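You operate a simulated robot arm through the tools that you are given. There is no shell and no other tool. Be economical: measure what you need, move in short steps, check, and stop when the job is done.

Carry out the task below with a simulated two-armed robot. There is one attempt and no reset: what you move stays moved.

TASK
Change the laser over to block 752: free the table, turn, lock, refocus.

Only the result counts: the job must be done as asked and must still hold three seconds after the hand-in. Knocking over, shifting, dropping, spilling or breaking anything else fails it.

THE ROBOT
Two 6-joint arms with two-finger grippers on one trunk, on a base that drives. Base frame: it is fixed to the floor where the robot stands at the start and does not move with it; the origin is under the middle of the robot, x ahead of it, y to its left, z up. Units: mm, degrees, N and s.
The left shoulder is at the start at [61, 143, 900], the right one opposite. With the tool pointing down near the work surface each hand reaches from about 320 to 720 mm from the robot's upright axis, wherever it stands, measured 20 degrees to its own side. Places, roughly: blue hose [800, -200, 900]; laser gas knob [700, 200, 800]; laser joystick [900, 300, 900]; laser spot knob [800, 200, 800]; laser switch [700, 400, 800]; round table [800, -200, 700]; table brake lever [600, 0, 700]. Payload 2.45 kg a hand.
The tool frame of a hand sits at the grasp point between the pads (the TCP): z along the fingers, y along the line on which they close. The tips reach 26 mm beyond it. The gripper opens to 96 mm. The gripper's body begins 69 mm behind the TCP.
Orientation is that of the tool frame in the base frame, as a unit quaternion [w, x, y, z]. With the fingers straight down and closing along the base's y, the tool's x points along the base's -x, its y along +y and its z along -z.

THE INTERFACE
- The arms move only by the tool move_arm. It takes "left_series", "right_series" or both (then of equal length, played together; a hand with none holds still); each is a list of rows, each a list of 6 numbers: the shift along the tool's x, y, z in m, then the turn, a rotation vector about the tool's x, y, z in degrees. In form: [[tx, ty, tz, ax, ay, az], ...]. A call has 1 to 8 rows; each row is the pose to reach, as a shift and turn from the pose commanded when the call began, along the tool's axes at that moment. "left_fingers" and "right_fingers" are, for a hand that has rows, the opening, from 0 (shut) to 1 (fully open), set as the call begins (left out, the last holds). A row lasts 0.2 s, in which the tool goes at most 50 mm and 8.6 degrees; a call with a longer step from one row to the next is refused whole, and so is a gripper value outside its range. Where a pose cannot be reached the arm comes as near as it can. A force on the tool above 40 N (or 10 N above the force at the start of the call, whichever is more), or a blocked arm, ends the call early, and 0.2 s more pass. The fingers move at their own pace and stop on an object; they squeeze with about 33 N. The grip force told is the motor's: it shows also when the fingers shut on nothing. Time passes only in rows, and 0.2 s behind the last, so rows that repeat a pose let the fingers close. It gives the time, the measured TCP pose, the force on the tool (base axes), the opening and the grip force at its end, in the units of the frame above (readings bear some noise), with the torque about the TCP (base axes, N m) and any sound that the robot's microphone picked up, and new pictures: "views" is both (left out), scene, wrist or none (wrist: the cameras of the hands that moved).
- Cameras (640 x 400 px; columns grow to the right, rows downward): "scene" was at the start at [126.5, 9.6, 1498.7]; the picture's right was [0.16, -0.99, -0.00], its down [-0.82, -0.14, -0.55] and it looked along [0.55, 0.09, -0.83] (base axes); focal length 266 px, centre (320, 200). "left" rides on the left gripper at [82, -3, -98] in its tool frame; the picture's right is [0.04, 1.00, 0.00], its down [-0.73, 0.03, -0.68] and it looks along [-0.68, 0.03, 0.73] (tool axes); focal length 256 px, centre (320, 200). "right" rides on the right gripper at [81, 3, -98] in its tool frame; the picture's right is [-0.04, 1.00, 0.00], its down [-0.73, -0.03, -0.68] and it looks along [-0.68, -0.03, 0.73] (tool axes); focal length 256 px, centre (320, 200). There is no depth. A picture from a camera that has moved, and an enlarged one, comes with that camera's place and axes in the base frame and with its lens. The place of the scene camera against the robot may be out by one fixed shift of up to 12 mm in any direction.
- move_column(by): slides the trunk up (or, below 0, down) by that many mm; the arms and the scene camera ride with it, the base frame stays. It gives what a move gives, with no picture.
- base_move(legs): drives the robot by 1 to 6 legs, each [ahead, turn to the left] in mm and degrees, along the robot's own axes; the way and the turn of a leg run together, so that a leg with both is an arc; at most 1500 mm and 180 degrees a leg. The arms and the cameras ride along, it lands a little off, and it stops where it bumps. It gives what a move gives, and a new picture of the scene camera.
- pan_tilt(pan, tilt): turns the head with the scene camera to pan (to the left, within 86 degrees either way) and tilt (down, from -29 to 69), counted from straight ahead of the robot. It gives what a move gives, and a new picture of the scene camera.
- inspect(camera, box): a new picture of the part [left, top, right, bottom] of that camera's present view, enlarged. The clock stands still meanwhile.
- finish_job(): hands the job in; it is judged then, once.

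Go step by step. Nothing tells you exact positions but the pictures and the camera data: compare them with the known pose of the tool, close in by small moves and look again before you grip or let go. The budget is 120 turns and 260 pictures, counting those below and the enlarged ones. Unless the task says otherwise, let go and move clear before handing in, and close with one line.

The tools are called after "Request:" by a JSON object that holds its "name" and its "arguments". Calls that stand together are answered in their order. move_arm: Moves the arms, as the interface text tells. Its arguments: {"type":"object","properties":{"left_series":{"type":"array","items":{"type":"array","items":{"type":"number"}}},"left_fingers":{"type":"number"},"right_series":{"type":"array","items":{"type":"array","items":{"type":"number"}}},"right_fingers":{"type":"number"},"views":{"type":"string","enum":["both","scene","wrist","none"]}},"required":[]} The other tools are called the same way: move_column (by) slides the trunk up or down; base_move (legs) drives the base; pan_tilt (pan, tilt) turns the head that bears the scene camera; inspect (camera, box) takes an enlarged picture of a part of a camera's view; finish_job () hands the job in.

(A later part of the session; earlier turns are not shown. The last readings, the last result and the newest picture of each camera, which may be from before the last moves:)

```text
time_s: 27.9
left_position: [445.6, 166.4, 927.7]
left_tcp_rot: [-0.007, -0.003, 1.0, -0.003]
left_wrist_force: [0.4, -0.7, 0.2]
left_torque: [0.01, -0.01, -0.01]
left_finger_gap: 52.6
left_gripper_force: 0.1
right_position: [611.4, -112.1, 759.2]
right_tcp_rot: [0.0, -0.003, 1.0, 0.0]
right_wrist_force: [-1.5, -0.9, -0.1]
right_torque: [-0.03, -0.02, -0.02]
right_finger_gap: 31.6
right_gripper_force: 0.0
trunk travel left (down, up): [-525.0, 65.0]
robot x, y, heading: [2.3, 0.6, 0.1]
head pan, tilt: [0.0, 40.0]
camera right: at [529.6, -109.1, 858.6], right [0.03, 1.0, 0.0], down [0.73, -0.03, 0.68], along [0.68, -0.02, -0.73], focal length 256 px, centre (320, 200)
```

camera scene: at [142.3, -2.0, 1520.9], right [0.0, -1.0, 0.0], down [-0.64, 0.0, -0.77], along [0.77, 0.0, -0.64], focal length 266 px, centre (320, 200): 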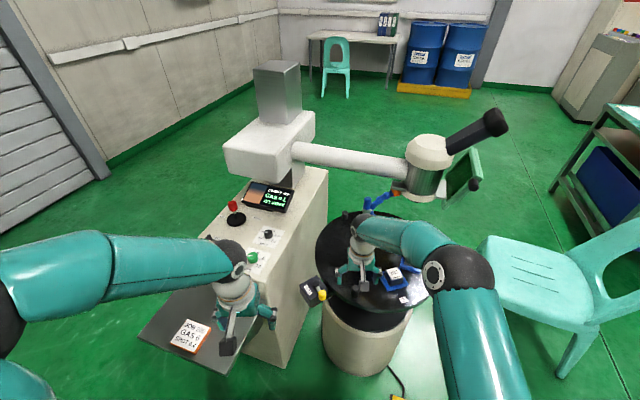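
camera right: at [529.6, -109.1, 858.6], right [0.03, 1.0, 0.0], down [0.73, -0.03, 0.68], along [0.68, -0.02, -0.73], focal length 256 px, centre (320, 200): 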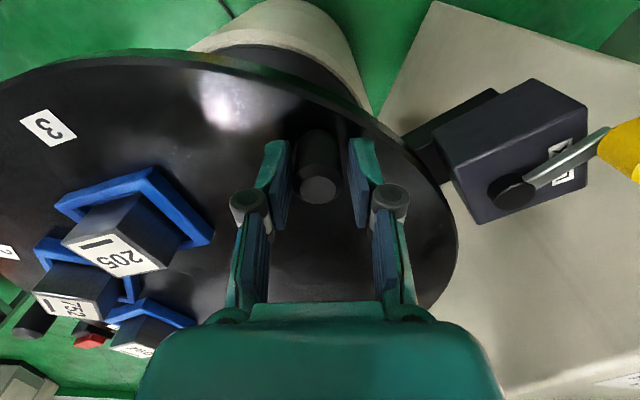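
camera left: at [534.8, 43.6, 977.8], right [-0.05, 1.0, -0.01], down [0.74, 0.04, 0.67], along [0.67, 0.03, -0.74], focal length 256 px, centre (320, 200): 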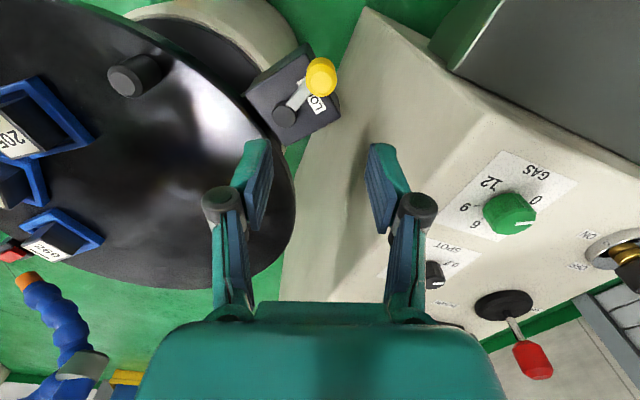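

Request:
{"name": "move_arm", "arguments": {"right_series": [[0, -0.004, 0, 0, 0, 0], [0.002, -0.008, 0, 0, 0, 0], [0.004, -0.012, 0, 0, 0, 0], [0.006, -0.016, 0, 0, 0, 0]], "views": "wrist"}}

```text
time_s: 28.9
left_position: [445.3, 166.3, 928.9]
left_tcp_rot: [-0.007, -0.003, 1.0, -0.003]
left_wrist_force: [0.3, 0.1, -0.5]
left_torque: [-0.01, 0.0, -0.03]
left_finger_gap: 52.7
left_gripper_force: 0.2
right_position: [605.4, -126.8, 759.9]
right_tcp_rot: [-0.001, -0.003, 1.0, 0.0]
right_wrist_force: [-1.3, 2.8, 0.4]
right_torque: [0.05, 0.03, 0.01]
right_finger_gap: 33.5
right_gripper_force: 1.0
trunk travel left (down, up): [-525.0, 65.0]
robot x, y, heading: [0.7, -0.0, 0.1]
head pan, tilt: [0.0, 40.0]
camera right: at [523.5, -124.6, 858.8], right [0.03, 1.0, 0.0], down [0.73, -0.02, 0.68], along [0.68, -0.02, -0.73], focal length 256 px, centre (320, 200)
```

right: 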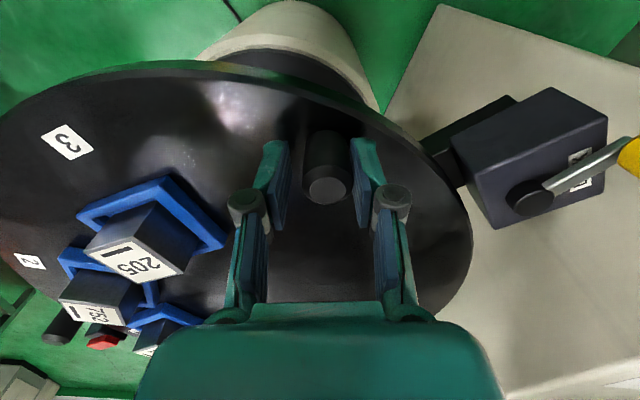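

The table is free: the peg moved with only 3 N. I'll push the peg along its arc, stopping a little short of the goal.

Request:
{"name": "move_arm", "arguments": {"right_series": [[0.004, -0.014, 0, 0, 0, 0], [0.006, -0.028, 0, 0, 0, 0], [0.01, -0.046, 0, 0, 0, 0], [0.012, -0.063, 0, 0, 0, 0], [0.013, -0.081, 0, 0, 0, 0], [0.012, -0.099, 0, 0, 0, 0], [0.01, -0.112, 0, 0, 0, 0], [0.009, -0.122, 0, 0, 0, 0]]}}

Request:
{"name": "inspect", "arguments": {"camera": "scene", "box": [280, 140, 480, 320]}}

```text
time_s: 30.7
left_position: [445.8, 166.8, 928.9]
left_tcp_rot: [-0.007, -0.003, 1.0, -0.004]
left_wrist_force: [-0.5, 0.2, -0.2]
left_torque: [0.0, -0.01, -0.03]
left_finger_gap: 52.9
left_gripper_force: 0.0
right_position: [596.2, -249.6, 760.6]
right_tcp_rot: [0.0, -0.003, 1.0, 0.0]
right_wrist_force: [0.0, 0.6, 0.0]
right_torque: [0.01, 0.02, -0.01]
right_finger_gap: 31.8
right_gripper_force: 0.1
trunk travel left (down, up): [-525.0, 65.0]
robot x, y, heading: [0.9, -1.7, -0.1]
head pan, tilt: [0.0, 40.0]
camera scene: at [142.0, -2.6, 1520.9], right [0.0, -1.0, 0.0], down [-0.64, 0.0, -0.77], along [0.77, 0.0, -0.64], focal length 266 px, centre (320, 200)
camera right: at [515.5, -247.2, 859.1], right [0.04, 1.0, 0.0], down [0.73, -0.03, 0.68], along [0.68, -0.02, -0.73], focal length 256 px, centre (320, 200)
```

scene: 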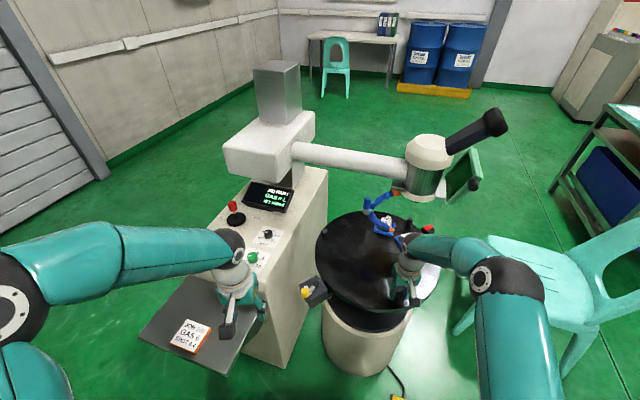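
right: 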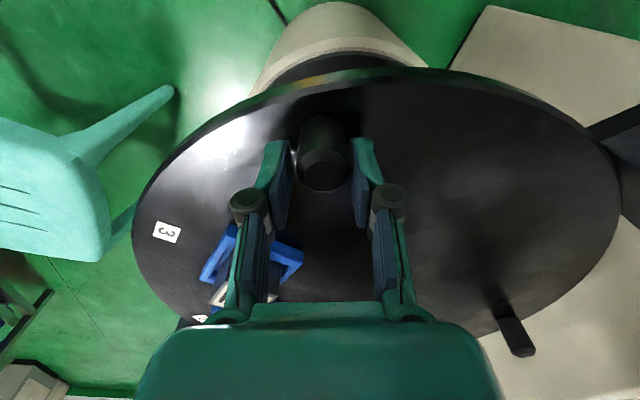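

```text
2.22 times, centred on (380, 230) of scene
camera zoom: at [142.0, -2.6, 1520.9], right [0.0, -1.0, 0.0], down [-0.64, 0.0, -0.77], along [0.77, 0.0, -0.64], focal length 591 px, centre (187, 133)
```

zoom: 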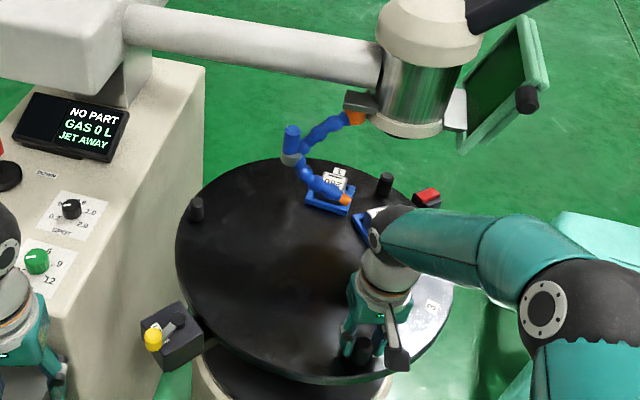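

The screen now reads NO PART, so the table is between stations. I'll continue in small steps.

Request:
{"name": "move_arm", "arguments": {"right_series": [[-0.001, -0.006, 0, 0, 0, 0], [-0.003, -0.012, 0, 0, 0, 0], [-0.004, -0.018, 0, 0, 0, 0], [-0.005, -0.022, 0, 0, 0, 0]], "views": "none"}}

Request:
{"name": "inspect", "arguments": {"camera": "scene", "box": [280, 140, 480, 320]}}

```text
time_s: 31.7
left_position: [446.6, 166.7, 928.2]
left_tcp_rot: [-0.007, -0.003, 1.0, -0.004]
left_wrist_force: [0.0, 0.0, 0.3]
left_torque: [-0.02, 0.02, 0.04]
left_finger_gap: 52.8
left_gripper_force: 0.1
right_position: [601.4, -271.8, 760.6]
right_tcp_rot: [0.0, -0.002, 1.0, 0.0]
right_wrist_force: [-0.1, 1.3, -0.1]
right_torque: [-0.02, 0.0, 0.0]
right_finger_gap: 32.7
right_gripper_force: 0.1
trunk travel left (down, up): [-525.0, 65.0]
robot x, y, heading: [2.1, -0.3, 0.1]
head pan, tilt: [0.0, 40.0]
```

```text
2.22 times, centred on (380, 230) of scene
camera zoom: at [141.9, -2.1, 1520.9], right [0.0, -1.0, 0.0], down [-0.64, 0.0, -0.77], along [0.77, 0.0, -0.64], focal length 591 px, centre (187, 133)
```

zoom: 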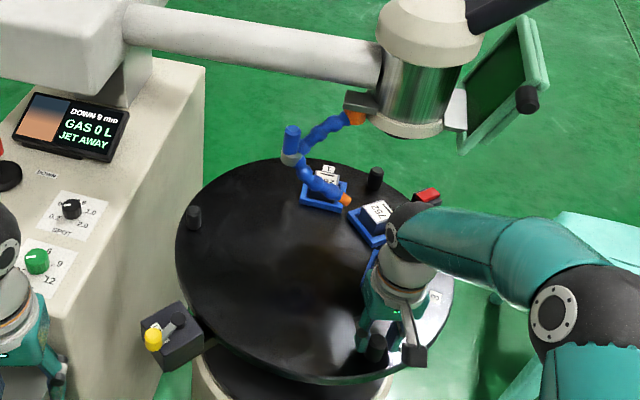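

The part is detected again. I'll lift the right hand straight off and compare with the original alignment.

Request:
{"name": "move_arm", "arguments": {"right_series": [[0, 0.003, 0, 0, 0, 0], [0, 0.003, -0.04, 0, 0, 0], [0.02, 0.003, -0.085, 0, 0, 0], [0.06, 0.0, -0.11, 0, 0, 0], [0.1, -0.01, -0.13, 0, 0, 0], [0.14, -0.03, -0.15, 0, 0, 0], [0.17, -0.05, -0.18, 0, 0, 0]], "views": "wrist"}}

Request:
{"name": "inspect", "arguments": {"camera": "scene", "box": [280, 120, 480, 300]}}

Request:
{"name": "inspect", "arguments": {"camera": "right", "box": [200, 100, 460, 300]}}

```text
time_s: 33.3
left_position: [444.6, 166.5, 929.6]
left_tcp_rot: [-0.007, -0.003, 1.0, -0.004]
left_wrist_force: [0.1, -0.7, 0.3]
left_torque: [0.01, -0.04, 0.01]
left_finger_gap: 52.9
left_gripper_force: 0.2
right_position: [429.6, -321.2, 941.2]
right_tcp_rot: [0.0, -0.003, 1.0, 0.0]
right_wrist_force: [-0.3, 0.3, -0.2]
right_torque: [-0.04, -0.02, 0.02]
right_finger_gap: 31.8
right_gripper_force: 0.1
trunk travel left (down, up): [-525.0, 65.0]
robot x, y, heading: [-0.6, 0.4, 0.1]
head pan, tilt: [0.0, 40.0]
camera right: at [348.7, -318.6, 1040.0], right [0.03, 1.0, 0.0], down [0.73, -0.03, 0.68], along [0.68, -0.02, -0.73], focal length 256 px, centre (320, 200)
```

right: 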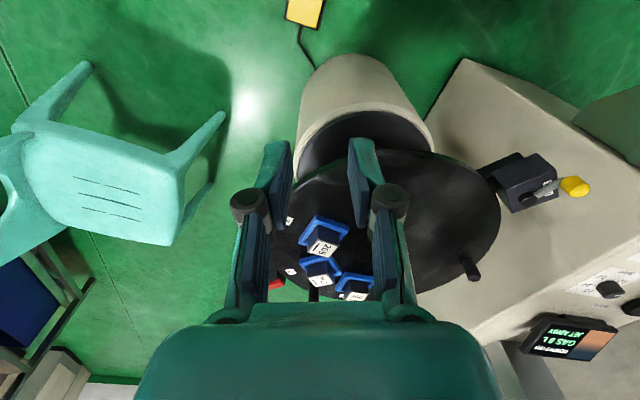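

```text
2.22 times, centred on (380, 210) of scene
camera zoom: at [140.0, -2.1, 1521.1], right [0.0, -1.0, 0.0], down [-0.64, 0.0, -0.77], along [0.77, 0.0, -0.64], focal length 591 px, centre (187, 178)
```

zoom: 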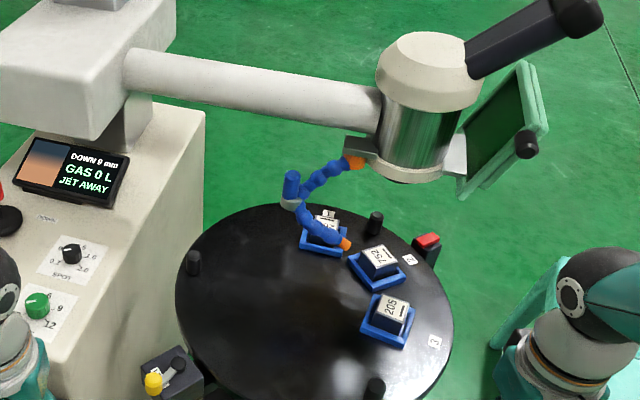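

```text
2.00 times, centred on (330, 200) of right
camera zoom: at [348.7, -318.6, 1040.0], right [0.03, 1.0, 0.0], down [0.73, -0.03, 0.68], along [0.68, -0.02, -0.73], focal length 512 px, centre (300, 200)
```

zoom: 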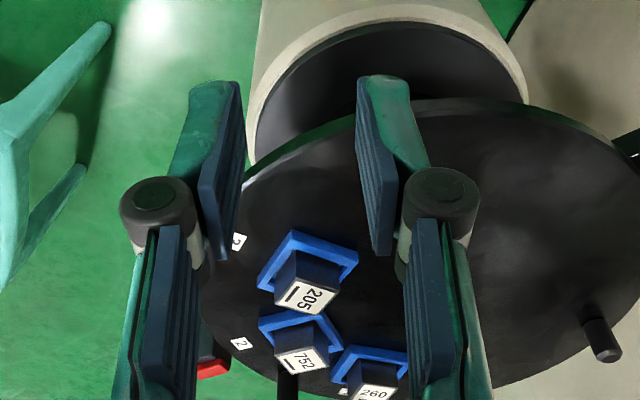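

Label 2 sits a few pixels short of where label 1 used to be, so about 4–5° remain. I'll zoom in tight to measure it.

Request:
{"name": "inspect", "arguments": {"camera": "scene", "box": [350, 170, 440, 250]}}

Request:
{"name": "inspect", "arguments": {"camera": "scene", "box": [275, 180, 435, 310]}}

Request:
{"name": "inspect", "arguments": {"camera": "scene", "box": [235, 175, 305, 215]}}

```text
5.00 times, centred on (395, 210) of scene
camera zoom: at [140.0, -2.1, 1521.1], right [0.0, -1.0, 0.0], down [-0.64, 0.0, -0.77], along [0.77, 0.0, -0.64], focal length 1330 px, centre (-55, 150)
```

zoom: 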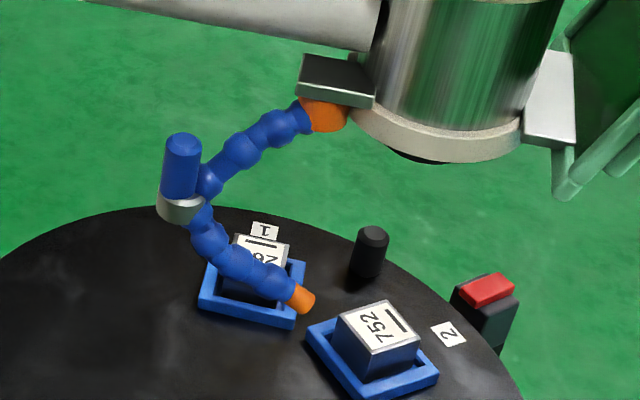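

```text
3.08 times, centred on (355, 245) of scene
camera zoom: at [140.0, -2.1, 1521.1], right [0.0, -1.0, 0.0], down [-0.64, 0.0, -0.77], along [0.77, 0.0, -0.64], focal length 819 px, centre (212, 62)
```

zoom: 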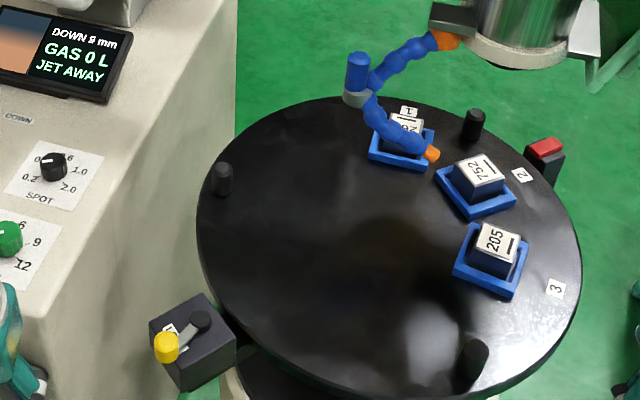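

```text
9.14 times, centred on (270, 195) of scene
camera zoom: at [140.0, -2.1, 1521.1], right [0.0, -1.0, 0.0], down [-0.64, 0.0, -0.77], along [0.77, 0.0, -0.64], focal length 2433 px, centre (777, 246)
```

zoom: 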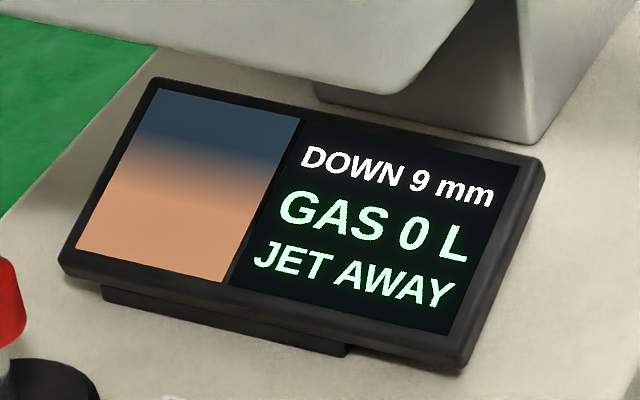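

The table is about 5° short (label 2 at -71°, pointer at -66°). I'll go back over the peg by the same path and push it about 19 mm further.

Request:
{"name": "move_arm", "arguments": {"right_series": [[-0.03, 0.02, 0.03, 0, 0, 0], [-0.07, 0.04, 0.05, 0, 0, 0], [-0.11, 0.05, 0.07, 0, 0, 0], [-0.15, 0.052, 0.09, 0, 0, 0], [-0.17, 0.052, 0.12, 0, 0, 0], [-0.172, 0.052, 0.16, 0, 0, 0], [-0.172, 0.052, 0.181, 0, 0, 0]], "views": "none"}}

Request:
{"name": "move_arm", "arguments": {"right_series": [[-0.001, -0.006, 0, 0, 0, 0], [-0.003, -0.012, 0, 0, 0, 0], [-0.005, -0.017, 0, 0, 0, 0], [-0.006, -0.02, 0, 0, 0, 0]], "views": "none"}}

Request:
{"name": "inspect", "arguments": {"camera": "scene", "box": [275, 180, 435, 310]}}

```text
time_s: 34.9
left_position: [446.8, 168.2, 929.3]
left_tcp_rot: [-0.007, -0.002, 1.0, -0.004]
left_wrist_force: [-0.8, 0.0, 0.0]
left_torque: [0.01, 0.0, 0.02]
left_finger_gap: 52.8
left_gripper_force: 0.0
right_position: [604.1, -269.0, 758.2]
right_tcp_rot: [-0.001, -0.003, 1.0, 0.0]
right_wrist_force: [-0.1, -0.5, 1.0]
right_torque: [-0.01, -0.03, 0.02]
right_finger_gap: 31.8
right_gripper_force: 0.2
trunk travel left (down, up): [-525.0, 65.0]
robot x, y, heading: [0.1, 1.5, 0.1]
head pan, tilt: [0.0, 40.0]
```

```text
time_s: 35.9
left_position: [447.3, 166.9, 929.0]
left_tcp_rot: [-0.007, -0.003, 1.0, -0.003]
left_wrist_force: [0.3, 0.0, -0.3]
left_torque: [-0.04, 0.02, 0.04]
left_finger_gap: 52.4
left_gripper_force: 0.1
right_position: [609.4, -289.0, 758.5]
right_tcp_rot: [0.0, -0.003, 1.0, 0.0]
right_wrist_force: [0.0, -0.4, -1.1]
right_torque: [0.02, 0.0, 0.0]
right_finger_gap: 31.6
right_gripper_force: 0.1
trunk travel left (down, up): [-525.0, 65.0]
robot x, y, heading: [2.2, 2.0, -0.0]
head pan, tilt: [0.0, 40.0]
```

```text
3.08 times, centred on (355, 245) of scene
camera zoom: at [141.9, -2.2, 1520.9], right [0.0, -1.0, 0.0], down [-0.64, 0.0, -0.77], along [0.77, 0.0, -0.64], focal length 819 px, centre (212, 62)
```

zoom: 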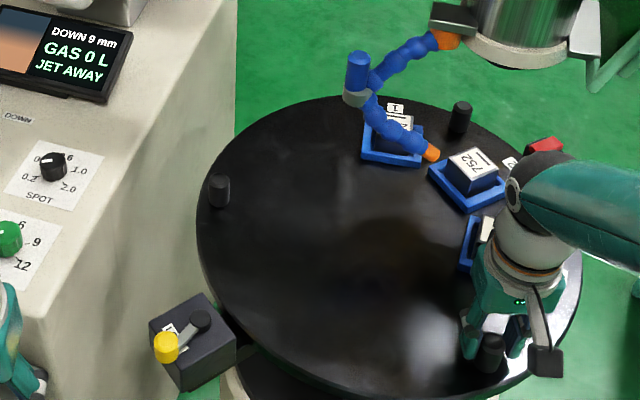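

That looks close to the original alignment. I'll lift clear and measure again.

Request:
{"name": "move_arm", "arguments": {"right_series": [[0, 0.003, 0, 0, 0, 0], [0, 0.003, -0.04, 0, 0, 0], [0.02, 0.003, -0.085, 0, 0, 0], [0.06, 0.0, -0.11, 0, 0, 0], [0.1, -0.01, -0.13, 0, 0, 0], [0.14, -0.03, -0.15, 0, 0, 0], [0.17, -0.05, -0.18, 0, 0, 0]], "views": "none"}}

Request:
{"name": "inspect", "arguments": {"camera": "scene", "box": [280, 120, 480, 300]}}

Request:
{"name": "inspect", "arguments": {"camera": "scene", "box": [275, 180, 435, 310]}}

```text
time_s: 37.5
left_position: [445.6, 167.3, 928.6]
left_tcp_rot: [-0.006, -0.002, 1.0, -0.004]
left_wrist_force: [-0.7, -0.7, 0.2]
left_torque: [-0.02, -0.02, -0.02]
left_finger_gap: 52.9
left_gripper_force: 0.1
right_position: [439.0, -340.4, 939.8]
right_tcp_rot: [0.0, -0.002, 1.0, 0.001]
right_wrist_force: [-0.9, -0.5, 0.3]
right_torque: [-0.01, -0.04, -0.02]
right_finger_gap: 31.9
right_gripper_force: 0.2
trunk travel left (down, up): [-525.0, 65.0]
robot x, y, heading: [-0.3, 0.8, 0.1]
head pan, tilt: [0.0, 40.0]
```

```text
2.22 times, centred on (380, 210) of scene
camera zoom: at [140.2, -2.1, 1521.1], right [0.0, -1.0, 0.0], down [-0.64, 0.0, -0.77], along [0.77, 0.0, -0.64], focal length 591 px, centre (187, 178)
```

zoom: 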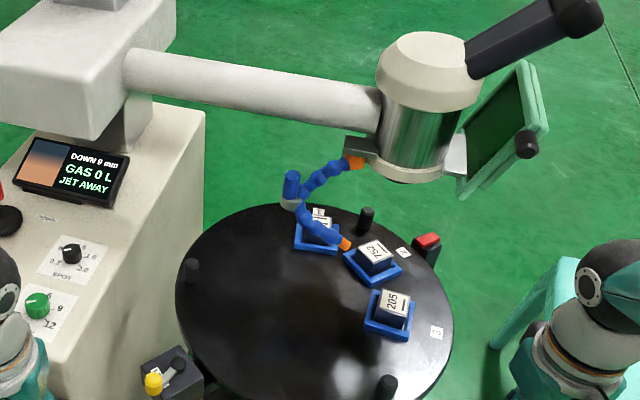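

```text
3.08 times, centred on (355, 245) of scene
camera zoom: at [140.2, -2.1, 1521.1], right [0.0, -1.0, 0.0], down [-0.64, 0.0, -0.77], along [0.77, 0.0, -0.64], focal length 819 px, centre (212, 62)
```

zoom: 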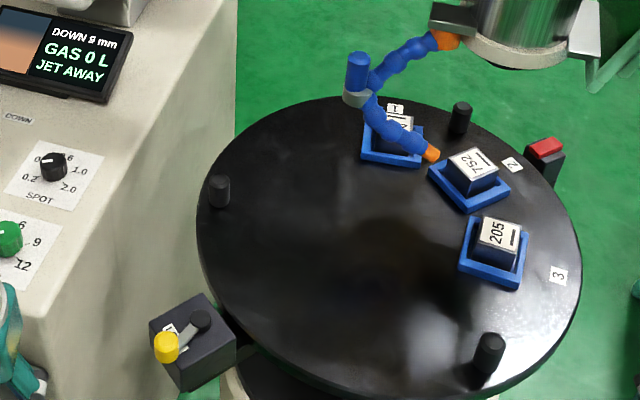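

Label 2 and block 752 now sit within about a pixel of where label 1 and block 260 were. Next I'll lock the table by bringing the left fork over the lever knob at about (604,47).

Request:
{"name": "move_arm", "arguments": {"left_series": [[-0.03, -0.02, 0.01, 0, 0, 0], [-0.06, -0.045, 0.02, 0, 0, 0], [-0.09, -0.07, 0.03, 0, 0, 0], [-0.12, -0.095, 0.04, 0, 0, 0], [-0.156, -0.12, 0.05, 0, 0, 0], [-0.156, -0.12, 0.09, 0, 0, 0]], "left_fingers": 0.6, "views": "wrist"}}

```text
time_s: 38.9
left_position: [600.1, 46.4, 837.5]
left_tcp_rot: [-0.006, -0.003, 1.0, -0.004]
left_wrist_force: [0.5, 0.7, -0.6]
left_torque: [-0.04, -0.04, 0.03]
left_finger_gap: 57.5
left_gripper_force: 0.1
right_position: [441.4, -341.0, 938.3]
right_tcp_rot: [-0.001, -0.002, 1.0, 0.001]
right_wrist_force: [0.7, -0.5, -0.2]
right_torque: [-0.03, -0.02, 0.02]
right_finger_gap: 31.5
right_gripper_force: 0.0
trunk travel left (down, up): [-525.0, 65.0]
robot x, y, heading: [3.5, 1.0, 0.1]
head pan, tilt: [0.0, 40.0]
camera left: at [519.4, 42.7, 937.8], right [-0.04, 1.0, -0.01], down [0.74, 0.04, 0.67], along [0.67, 0.03, -0.74], focal length 256 px, centre (320, 200)
```

left: 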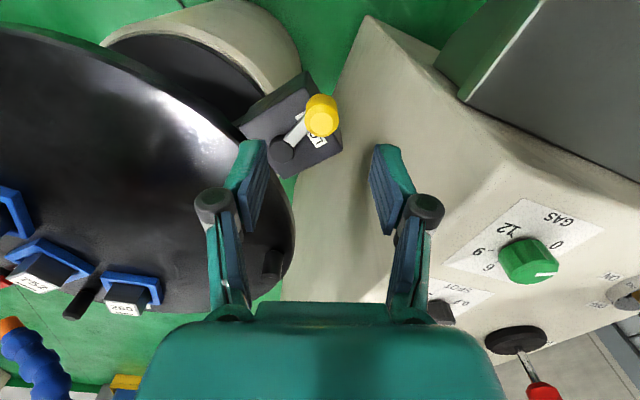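

Request:
{"name": "move_arm", "arguments": {"left_series": [[-0.004, 0.001, 0.03, 0, 0, 0], [-0.004, 0.001, 0.06, 0, 0, 0], [-0.004, 0.001, 0.068, 0, 0, 0]], "views": "none"}}

Request:
{"name": "move_arm", "arguments": {"left_series": [[0, -0.01, 0, 0, 0, 0], [0.003, -0.018, 0, 0, 0, 0], [0.007, -0.026, 0, 0, 0, 0], [0.011, -0.035, 0, 0, 0, 0], [0.013, -0.044, 0, 0, 0, 0], [0.014, -0.052, 0, 0, 0, 0]], "views": "wrist"}}

```text
time_s: 39.7
left_position: [603.4, 47.4, 769.1]
left_tcp_rot: [-0.007, -0.003, 1.0, -0.004]
left_wrist_force: [0.7, -0.2, -0.7]
left_torque: [0.01, 0.0, -0.02]
left_finger_gap: 57.5
left_gripper_force: 0.0
right_position: [440.4, -339.7, 939.2]
right_tcp_rot: [0.0, -0.003, 1.0, 0.0]
right_wrist_force: [-0.5, 0.9, -0.7]
right_torque: [-0.03, 0.02, 0.0]
right_finger_gap: 31.7
right_gripper_force: 0.1
trunk travel left (down, up): [-525.0, 65.0]
robot x, y, heading: [-1.2, 1.4, 0.1]
head pan, tilt: [0.0, 40.0]
```

```text
time_s: 41.1
left_position: [589.7, -5.2, 769.5]
left_tcp_rot: [-0.007, -0.002, 1.0, -0.004]
left_wrist_force: [-0.6, 0.9, -0.2]
left_torque: [-0.04, -0.03, -0.03]
left_finger_gap: 58.3
left_gripper_force: 0.4
right_position: [441.0, -339.9, 939.5]
right_tcp_rot: [0.0, -0.003, 1.0, 0.0]
right_wrist_force: [-0.2, -0.4, -0.5]
right_torque: [-0.01, 0.01, 0.0]
right_finger_gap: 31.5
right_gripper_force: 0.0
trunk travel left (down, up): [-525.0, 65.0]
robot x, y, heading: [0.7, 0.1, -0.2]
head pan, tilt: [0.0, 40.0]
camera left: at [509.3, -8.4, 870.7], right [-0.05, 1.0, -0.01], down [0.74, 0.04, 0.67], along [0.67, 0.03, -0.74], focal length 256 px, centre (320, 200)
```

left: 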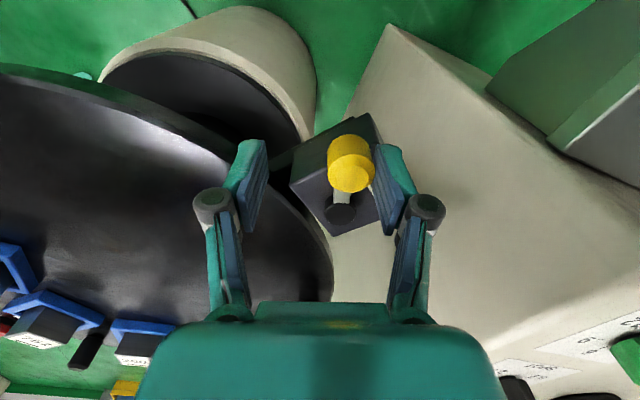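

Request:
{"name": "move_arm", "arguments": {"left_series": [[-0.001, -0.008, 0, 0, 0, 0], [-0.003, -0.014, 0, 0, 0, 0], [-0.005, -0.019, 0, 0, 0, 0], [-0.006, -0.023, 0, 0, 0, 0], [-0.006, -0.026, 0, 0, 0, 0]], "views": "wrist"}}

```text
time_s: 42.3
left_position: [595.8, -26.8, 769.8]
left_tcp_rot: [-0.009, -0.002, 1.0, -0.002]
left_wrist_force: [-2.2, 16.6, -6.7]
left_torque: [0.11, 0.04, 0.03]
left_finger_gap: 66.2
left_gripper_force: 6.3
right_position: [441.3, -338.6, 938.0]
right_tcp_rot: [-0.001, -0.002, 1.0, -0.001]
right_wrist_force: [0.3, 0.0, -0.1]
right_torque: [-0.01, -0.03, 0.01]
right_finger_gap: 31.3
right_gripper_force: 0.1
trunk travel left (down, up): [-525.0, 65.0]
robot x, y, heading: [-6.8, 4.1, -0.0]
head pan, tilt: [0.0, 40.0]
camera left: at [515.4, -31.9, 869.8], right [-0.05, 1.0, 0.0], down [0.75, 0.04, 0.67], along [0.67, 0.03, -0.75], focal length 256 px, centre (320, 200)
```

left: 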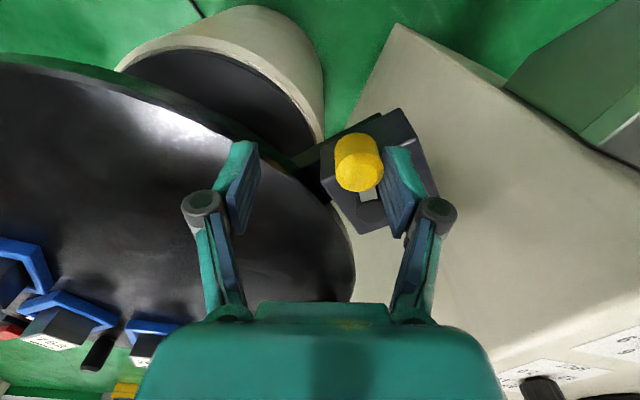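

The lever is back against its stop at the original angle, so the table is locked. I'll back off, lift the left hand, then check the lever and look at the joystick.

Request:
{"name": "move_arm", "arguments": {"left_series": [[0, 0.006, 0, 0, 0, 0], [0, 0.012, 0, 0, 0, 0], [0, 0.015, -0.04, 0, 0, 0], [0, 0.015, -0.08, 0, 0, 0], [0.03, 0.03, -0.12, 0, 0, 0], [0.06, 0.06, -0.16, 0, 0, 0], [0.09, 0.1, -0.18, 0, 0, 0], [0.12, 0.14, -0.19, 0, 0, 0]], "views": "wrist"}}

Request:
{"name": "inspect", "arguments": {"camera": "scene", "box": [275, 180, 435, 310]}}

Request:
{"name": "inspect", "arguments": {"camera": "left", "box": [240, 120, 520, 300]}}

Request:
{"name": "inspect", "arguments": {"camera": "scene", "box": [190, 170, 310, 260]}}

```text
refused: row 5 steps farther than a row can; nothing moved
```

```text
3.08 times, centred on (355, 245) of scene
camera zoom: at [142.3, -0.4, 1520.7], right [0.0, -1.0, 0.0], down [-0.64, 0.0, -0.77], along [0.77, 0.0, -0.64], focal length 819 px, centre (212, 62)
```

zoom: 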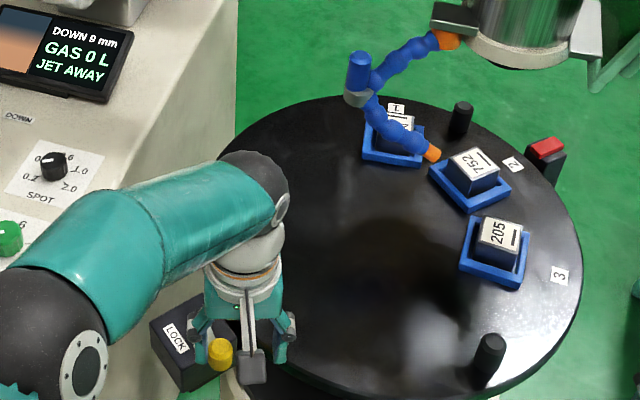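

```text
2.22 times, centred on (380, 210) of left
camera zoom: at [515.4, -31.9, 869.8], right [-0.05, 1.0, 0.0], down [0.75, 0.04, 0.67], along [0.67, 0.03, -0.75], focal length 569 px, centre (187, 178)
```

zoom: 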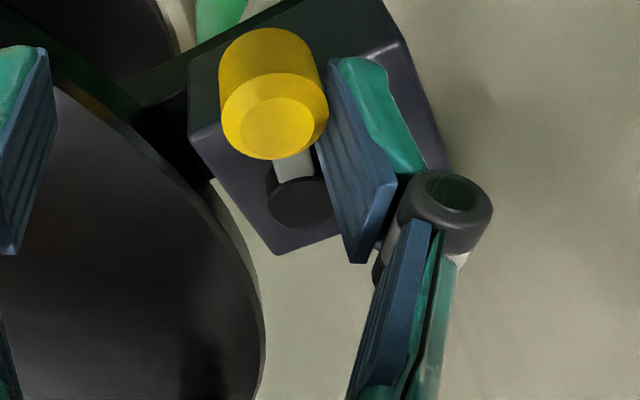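

```text
4.44 times, centred on (250, 215) of scene
camera zoom: at [142.3, -0.4, 1520.7], right [0.0, -1.0, 0.0], down [-0.64, 0.0, -0.77], along [0.77, 0.0, -0.64], focal length 1183 px, centre (631, 133)
```

zoom: 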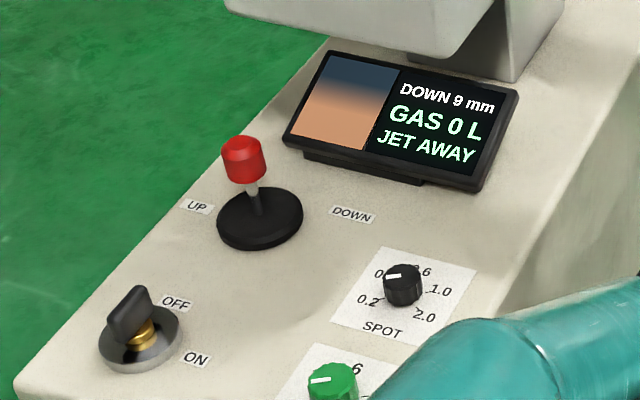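

The lever is locked. The joystick cap is at about (841,306,905) with its base at z 843, and DOWN is towards -y. I'll back the left hand off and look down at the floor ahead of the base, since the joystick is beyond reach from here.

Request:
{"name": "move_arm", "arguments": {"left_series": [[0, 0.006, 0, 0, 0, 0], [0, 0.012, 0, 0, 0, 0], [0, 0.015, -0.04, 0, 0, 0], [0, 0.015, -0.08, 0, 0, 0], [0.02, 0.025, -0.115, 0, 0, 0], [0.05, 0.04, -0.145, 0, 0, 0], [0.08, 0.06, -0.175, 0, 0, 0], [0.12, 0.08, -0.19, 0, 0, 0]], "views": "none"}}

Request:
{"name": "pan_tilt", "arguments": {"pan": 0, "tilt": 69}}

Request:
{"name": "pan_tilt", "arguments": {"pan": 45, "tilt": 69}}

```text
time_s: 44.1
left_position: [478.6, 49.9, 961.6]
left_tcp_rot: [-0.006, -0.002, 1.0, -0.004]
left_wrist_force: [-0.3, 0.5, -0.8]
left_torque: [-0.05, -0.01, -0.03]
left_finger_gap: 57.7
left_gripper_force: 0.1
right_position: [439.4, -340.2, 940.5]
right_tcp_rot: [0.0, -0.002, 1.0, 0.0]
right_wrist_force: [0.7, -0.5, -0.5]
right_torque: [0.04, -0.08, 0.02]
right_finger_gap: 31.9
right_gripper_force: 0.0
trunk travel left (down, up): [-525.0, 65.0]
robot x, y, heading: [-2.0, -0.2, 0.1]
head pan, tilt: [0.0, 40.0]
```

```text
time_s: 45.1
left_position: [479.6, 48.8, 960.7]
left_tcp_rot: [-0.008, -0.003, 1.0, -0.003]
left_wrist_force: [-0.9, 0.7, 0.5]
left_torque: [0.0, 0.0, 0.0]
left_finger_gap: 57.6
left_gripper_force: 0.1
right_position: [441.3, -340.6, 938.4]
right_tcp_rot: [-0.001, -0.002, 1.0, -0.001]
right_wrist_force: [-0.4, 0.3, 0.1]
right_torque: [0.06, 0.01, 0.01]
right_finger_gap: 31.7
right_gripper_force: 0.1
trunk travel left (down, up): [-525.0, 65.0]
robot x, y, heading: [-0.3, -0.3, -0.0]
head pan, tilt: [0.0, 68.8]
camera scene: at [112.6, -2.2, 1484.9], right [0.0, -1.0, 0.0], down [-0.93, 0.0, -0.36], along [0.36, 0.0, -0.93], focal length 266 px, centre (320, 200)
```

scene: 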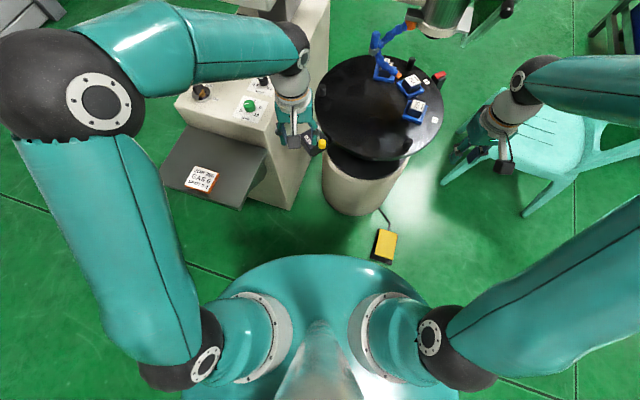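

```text
time_s: 46.2
left_position: [479.7, 49.9, 961.2]
left_tcp_rot: [-0.007, -0.002, 1.0, -0.003]
left_wrist_force: [-0.3, 0.1, -0.3]
left_torque: [0.0, -0.02, 0.01]
left_finger_gap: 57.6
left_gripper_force: 0.0
right_position: [440.5, -341.1, 940.0]
right_tcp_rot: [0.0, -0.003, 1.0, 0.001]
right_wrist_force: [0.2, -0.1, 0.5]
right_torque: [0.03, -0.02, -0.03]
right_finger_gap: 31.8
right_gripper_force: 0.0
trunk travel left (down, up): [-525.0, 65.0]
robot x, y, heading: [3.2, -3.8, 0.3]
head pan, tilt: [45.0, 68.8]
camera scene: at [96.2, 37.4, 1484.8], right [0.71, -0.71, 0.0], down [-0.66, -0.66, -0.36], along [0.26, 0.26, -0.93], focal length 266 px, centre (320, 200)
```

scene: 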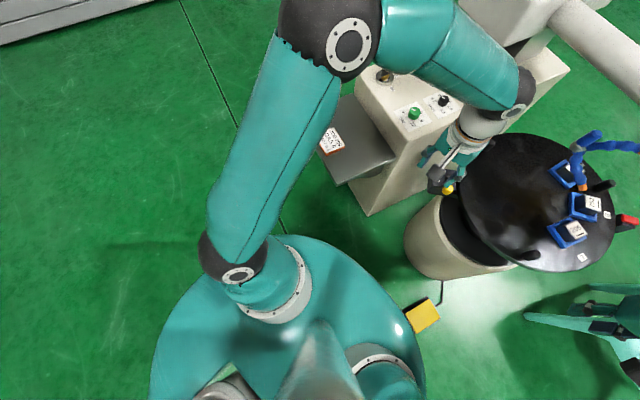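

The pedal at (417,-368) lies well to the side and the floor ahead of the base is clear. I'll drive 80 mm straight ahead so the left hand can reach the joystick with a tilted tool.

Request:
{"name": "base_move", "arguments": {"legs": [[80, 0]]}}

Request:
{"name": "pan_tilt", "arguments": {"pan": 15, "tilt": 42}}

```text
time_s: 47.2
left_position: [560.7, 49.5, 959.8]
left_tcp_rot: [-0.007, -0.003, 1.0, -0.004]
left_wrist_force: [0.1, 0.3, -0.6]
left_torque: [-0.02, 0.05, 0.01]
left_finger_gap: 57.4
left_gripper_force: 0.1
right_position: [522.9, -341.2, 937.9]
right_tcp_rot: [-0.001, -0.003, 1.0, -0.001]
right_wrist_force: [-0.2, 0.6, -0.6]
right_torque: [-0.02, 0.0, -0.03]
right_finger_gap: 31.4
right_gripper_force: 0.0
trunk travel left (down, up): [-525.0, 65.0]
robot x, y, heading: [77.3, 0.6, -0.3]
head pan, tilt: [45.0, 68.8]
camera scene: at [179.2, 37.4, 1484.6], right [0.71, -0.71, 0.0], down [-0.66, -0.66, -0.36], along [0.25, 0.26, -0.93], focal length 266 px, centre (320, 200)
```

scene: 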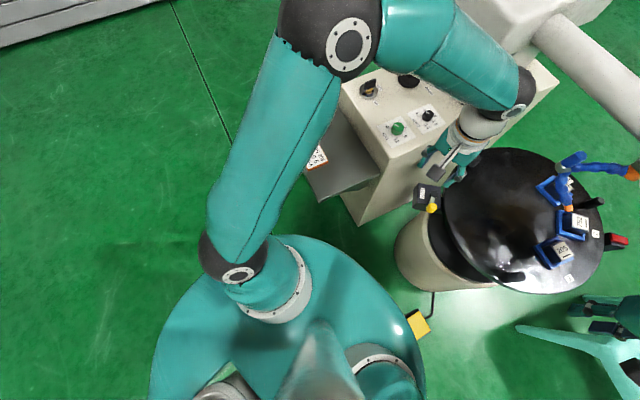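

```text
time_s: 48.2
left_position: [559.3, 49.6, 960.6]
left_tcp_rot: [-0.008, -0.003, 1.0, -0.002]
left_wrist_force: [-0.2, 0.5, -0.4]
left_torque: [0.0, 0.01, -0.01]
left_finger_gap: 57.6
left_gripper_force: 0.0
right_position: [521.8, -340.5, 939.6]
right_tcp_rot: [-0.001, -0.002, 1.0, 0.001]
right_wrist_force: [0.4, 0.1, 1.1]
right_torque: [0.03, -0.02, -0.03]
right_finger_gap: 31.6
right_gripper_force: 0.1
trunk travel left (down, up): [-525.0, 65.0]
robot x, y, heading: [79.3, 2.8, 0.1]
head pan, tilt: [15.0, 42.0]
camera scene: at [218.3, 19.5, 1517.9], right [0.26, -0.97, 0.0], down [-0.65, -0.17, -0.74], along [0.72, 0.19, -0.67], focal length 266 px, centre (320, 200)
```

scene: 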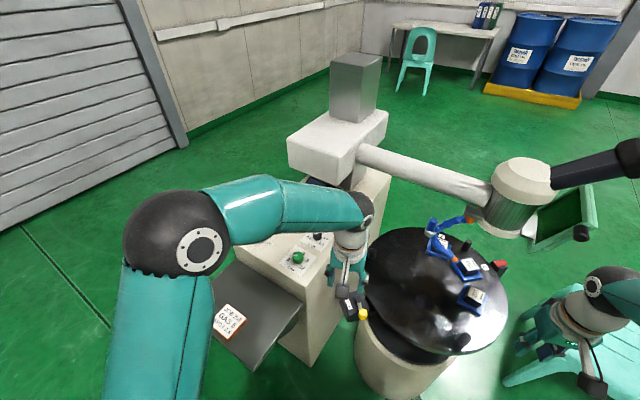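

I'm now 80 mm closer. I'll raise the left hand, carry it to y≈306, then pitch it forward.

Request:
{"name": "move_arm", "arguments": {"left_series": [[0, 0.0, -0.04, 0, 0, 0], [0, 0.03, -0.075, 0, 0, 0], [-0.01, 0.07, -0.1, 0, 0, 0], [-0.02, 0.11, -0.12, 0, 0, 0], [-0.03, 0.155, -0.12, 0, 0, 0], [-0.045, 0.2, -0.12, 0, 0, 0], [-0.06, 0.245, -0.12, 0, 0, 0], [-0.06, 0.256, -0.12, 0, 0, 0]], "left_fingers": 0.6, "views": "none"}}

Request:
{"name": "move_arm", "arguments": {"left_series": [[0, 0, 0, 0, -7.5, 0], [0, 0, 0, 0, -15, 0], [-0.01, 0, 0, 0, -22.5, 0], [-0.02, 0, 0, 0, -30, 0], [-0.03, 0, 0, 0, -37.5, 0], [-0.04, 0, 0, 0, -45, 0]], "views": "both"}}

```text
time_s: 50.0
left_position: [618.8, 308.0, 1079.0]
left_tcp_rot: [-0.007, -0.002, 1.0, -0.003]
left_wrist_force: [-0.4, -2.0, 0.9]
left_torque: [-0.03, -0.02, -0.02]
left_finger_gap: 57.5
left_gripper_force: 0.0
right_position: [521.9, -340.2, 939.9]
right_tcp_rot: [0.0, -0.003, 1.0, 0.001]
right_wrist_force: [0.1, 0.0, -0.3]
right_torque: [-0.03, 0.03, 0.0]
right_finger_gap: 31.7
right_gripper_force: 0.1
trunk travel left (down, up): [-525.0, 65.0]
robot x, y, heading: [82.0, 4.3, 0.2]
head pan, tilt: [15.0, 42.0]
```

```text
time_s: 51.4
left_position: [659.7, 306.8, 1078.0]
left_tcp_rot: [0.377, -0.003, 0.926, -0.003]
left_wrist_force: [0.5, 0.1, 0.2]
left_torque: [0.0, 0.01, 0.0]
left_finger_gap: 57.7
left_gripper_force: 0.1
right_position: [520.9, -340.1, 939.4]
right_tcp_rot: [0.0, -0.003, 1.0, 0.0]
right_wrist_force: [0.4, 0.5, 0.0]
right_torque: [0.0, -0.03, 0.01]
right_finger_gap: 32.1
right_gripper_force: 0.0
trunk travel left (down, up): [-525.0, 65.0]
robot x, y, heading: [79.7, -1.6, -0.1]
head pan, tilt: [15.0, 42.0]
camera scene: at [218.0, 19.6, 1518.0], right [0.26, -0.97, 0.0], down [-0.65, -0.17, -0.74], along [0.72, 0.19, -0.67], focal length 266 px, centre (320, 200)
camera left: at [532.2, 302.5, 1092.3], right [-0.03, 1.0, -0.04], down [0.05, 0.04, 1.0], along [1.0, 0.03, -0.05], focal length 256 px, centre (320, 200)
```

scene: 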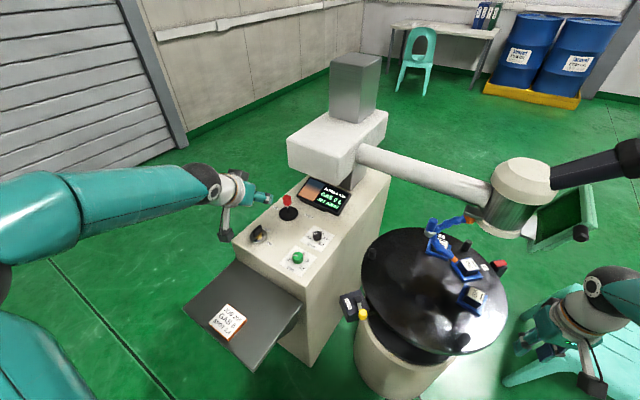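
left: 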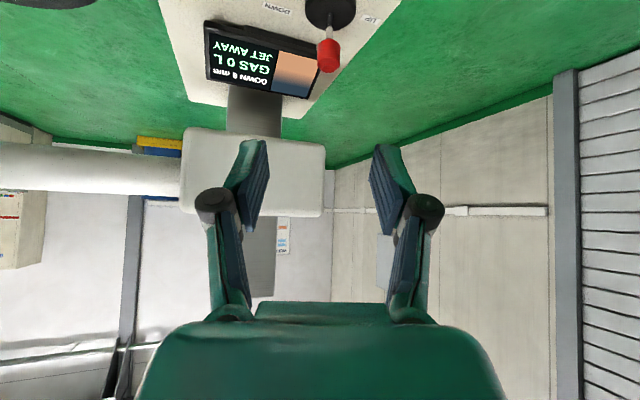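

The pitch works and the joystick is in view. I'll locate the cap more precisely.

Request:
{"name": "inspect", "arguments": {"camera": "scene", "box": [200, 150, 340, 250]}}

Request:
{"name": "inspect", "arguments": {"camera": "left", "box": [220, 0, 400, 110]}}

```text
4.00 times, centred on (270, 200) of scene
camera zoom: at [218.0, 19.6, 1518.0], right [0.26, -0.97, 0.0], down [-0.65, -0.17, -0.74], along [0.72, 0.19, -0.67], focal length 1064 px, centre (520, 200)
```

zoom: 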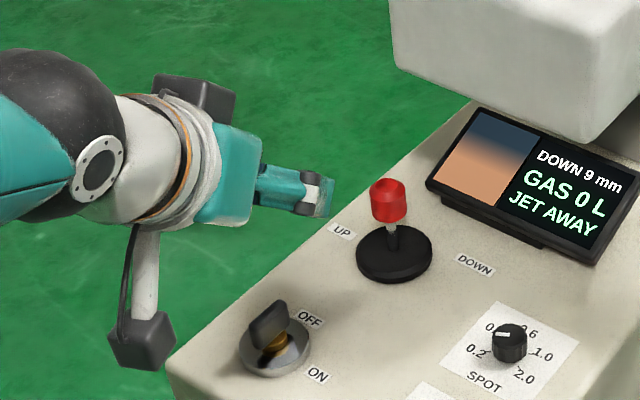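

```text
3.56 times, centred on (310, 55) of left
camera zoom: at [532.2, 302.5, 1092.3], right [-0.03, 1.0, -0.04], down [0.05, 0.04, 1.0], along [1.0, 0.03, -0.05], focal length 910 px, centre (356, 716)
```

zoom: 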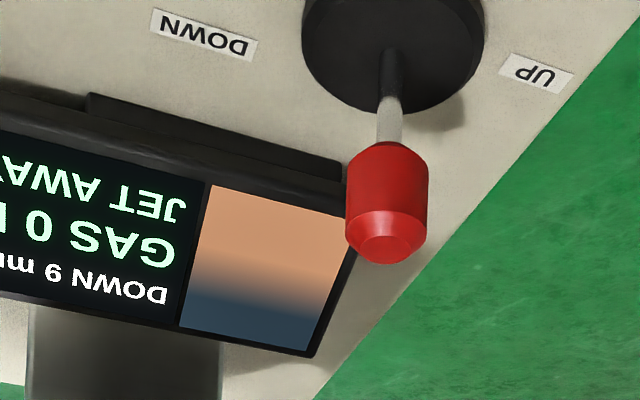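

The cap is at about (834,314,902). I'll move the fork in to just behind and above it.

Request:
{"name": "move_arm", "arguments": {"left_series": [[-0.008, 0.002, 0.035, 0, 0, 0], [-0.016, 0.004, 0.07, 0, 0, 0], [-0.024, 0.006, 0.105, 0, 0, 0], [-0.0315, 0.007, 0.138, 0, 0, 0]]}}

Request:
{"name": "inspect", "arguments": {"camera": "left", "box": [220, 60, 440, 220]}}

Request:
{"name": "inspect", "arguments": {"camera": "scene", "box": [200, 150, 340, 250]}}

```text
time_s: 52.4
left_position: [779.6, 313.1, 1000.2]
left_tcp_rot: [0.377, -0.003, 0.926, -0.002]
left_wrist_force: [0.1, -0.1, -0.5]
left_torque: [-0.02, 0.01, -0.02]
left_finger_gap: 57.3
left_gripper_force: 0.0
right_position: [521.6, -340.3, 939.1]
right_tcp_rot: [0.0, -0.003, 1.0, 0.0]
right_wrist_force: [0.5, -0.4, 0.4]
right_torque: [-0.02, 0.02, 0.01]
right_finger_gap: 31.6
right_gripper_force: 0.0
trunk travel left (down, up): [-525.0, 65.0]
robot x, y, heading: [80.0, 3.6, -0.1]
head pan, tilt: [15.0, 42.0]
camera scene: at [219.2, 19.6, 1517.8], right [0.26, -0.97, 0.0], down [-0.65, -0.17, -0.74], along [0.72, 0.19, -0.67], focal length 266 px, centre (320, 200)
camera left: at [651.9, 308.8, 1014.4], right [-0.03, 1.0, -0.03], down [0.05, 0.04, 1.0], along [1.0, 0.03, -0.05], focal length 256 px, centre (320, 200)
```

scene: 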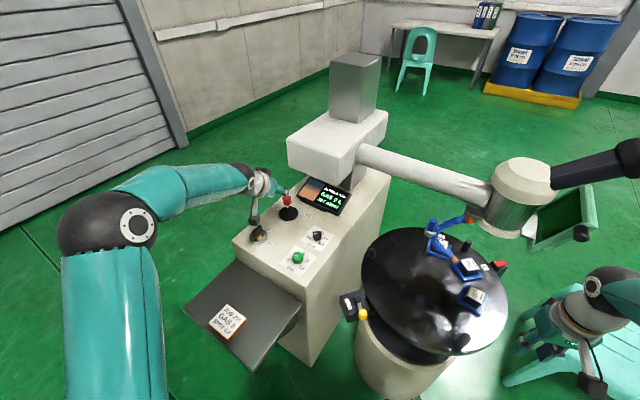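
left: 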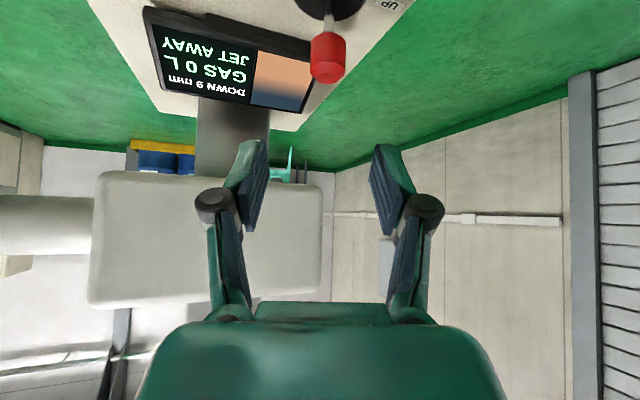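

```text
2.50 times, centred on (330, 140) of left
camera zoom: at [651.9, 308.8, 1014.4], right [-0.03, 1.0, -0.03], down [0.05, 0.04, 1.0], along [1.0, 0.03, -0.05], focal length 640 px, centre (295, 350)
```

zoom: 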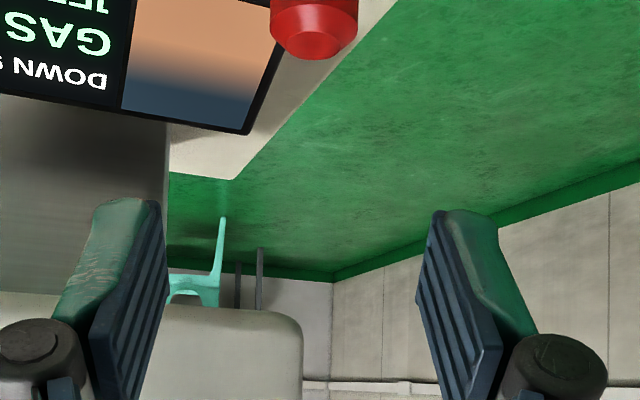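

```text
4.00 times, centred on (270, 200) of scene
camera zoom: at [219.2, 19.6, 1517.8], right [0.26, -0.97, 0.0], down [-0.65, -0.17, -0.74], along [0.72, 0.19, -0.67], focal length 1064 px, centre (520, 200)
```

zoom: 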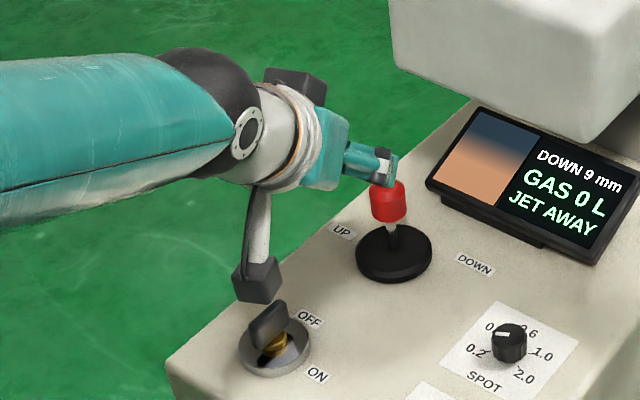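

Triangulating with both cameras puts the cap at about (883,317,870), lower and farther away than I first thought. I'll advance along the tool axis and check.

Request:
{"name": "move_arm", "arguments": {"left_series": [[0.003, 0.001, 0.035, 0, 0, 0], [0.006, 0.002, 0.07, 0, 0, 0], [0.009, 0.003, 0.1, 0, 0, 0]], "views": "wrist"}}

Request:
{"name": "inspect", "arguments": {"camera": "scene", "box": [230, 160, 350, 250]}}

```text
time_s: 53.2
left_position: [842.4, 316.3, 922.3]
left_tcp_rot: [0.376, -0.003, 0.926, -0.002]
left_wrist_force: [-1.1, 0.3, 0.7]
left_torque: [-0.01, 0.01, 0.01]
left_finger_gap: 57.3
left_gripper_force: 0.0
right_position: [523.2, -340.7, 939.1]
right_tcp_rot: [-0.001, -0.002, 1.0, 0.0]
right_wrist_force: [0.3, -0.2, -0.3]
right_torque: [0.03, 0.0, 0.02]
right_finger_gap: 31.7
right_gripper_force: 0.0
trunk travel left (down, up): [-525.0, 65.0]
robot x, y, heading: [78.7, -1.1, 0.0]
head pan, tilt: [15.0, 42.0]
camera left: at [714.9, 311.7, 936.2], right [-0.03, 1.0, -0.03], down [0.05, 0.04, 1.0], along [1.0, 0.03, -0.05], focal length 256 px, centre (320, 200)
```

left: 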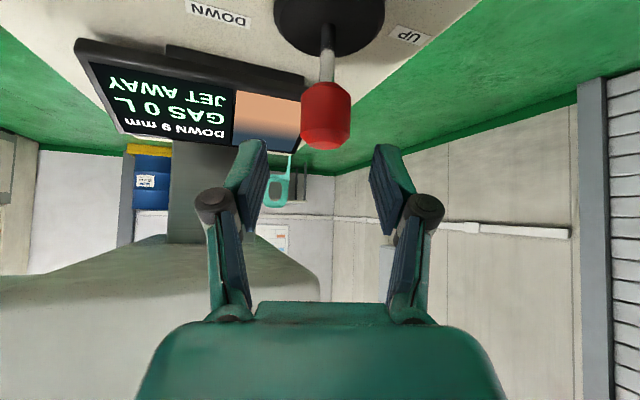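

```text
4.44 times, centred on (290, 205) of scene
camera zoom: at [219.9, 19.7, 1517.8], right [0.26, -0.97, 0.0], down [-0.65, -0.17, -0.74], along [0.72, 0.19, -0.67], focal length 1183 px, centre (453, 178)
```

zoom: 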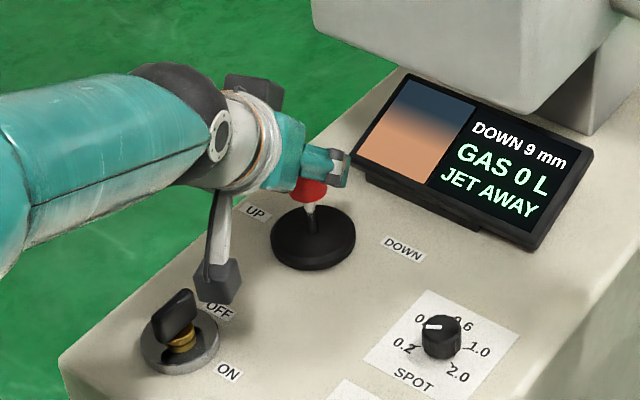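

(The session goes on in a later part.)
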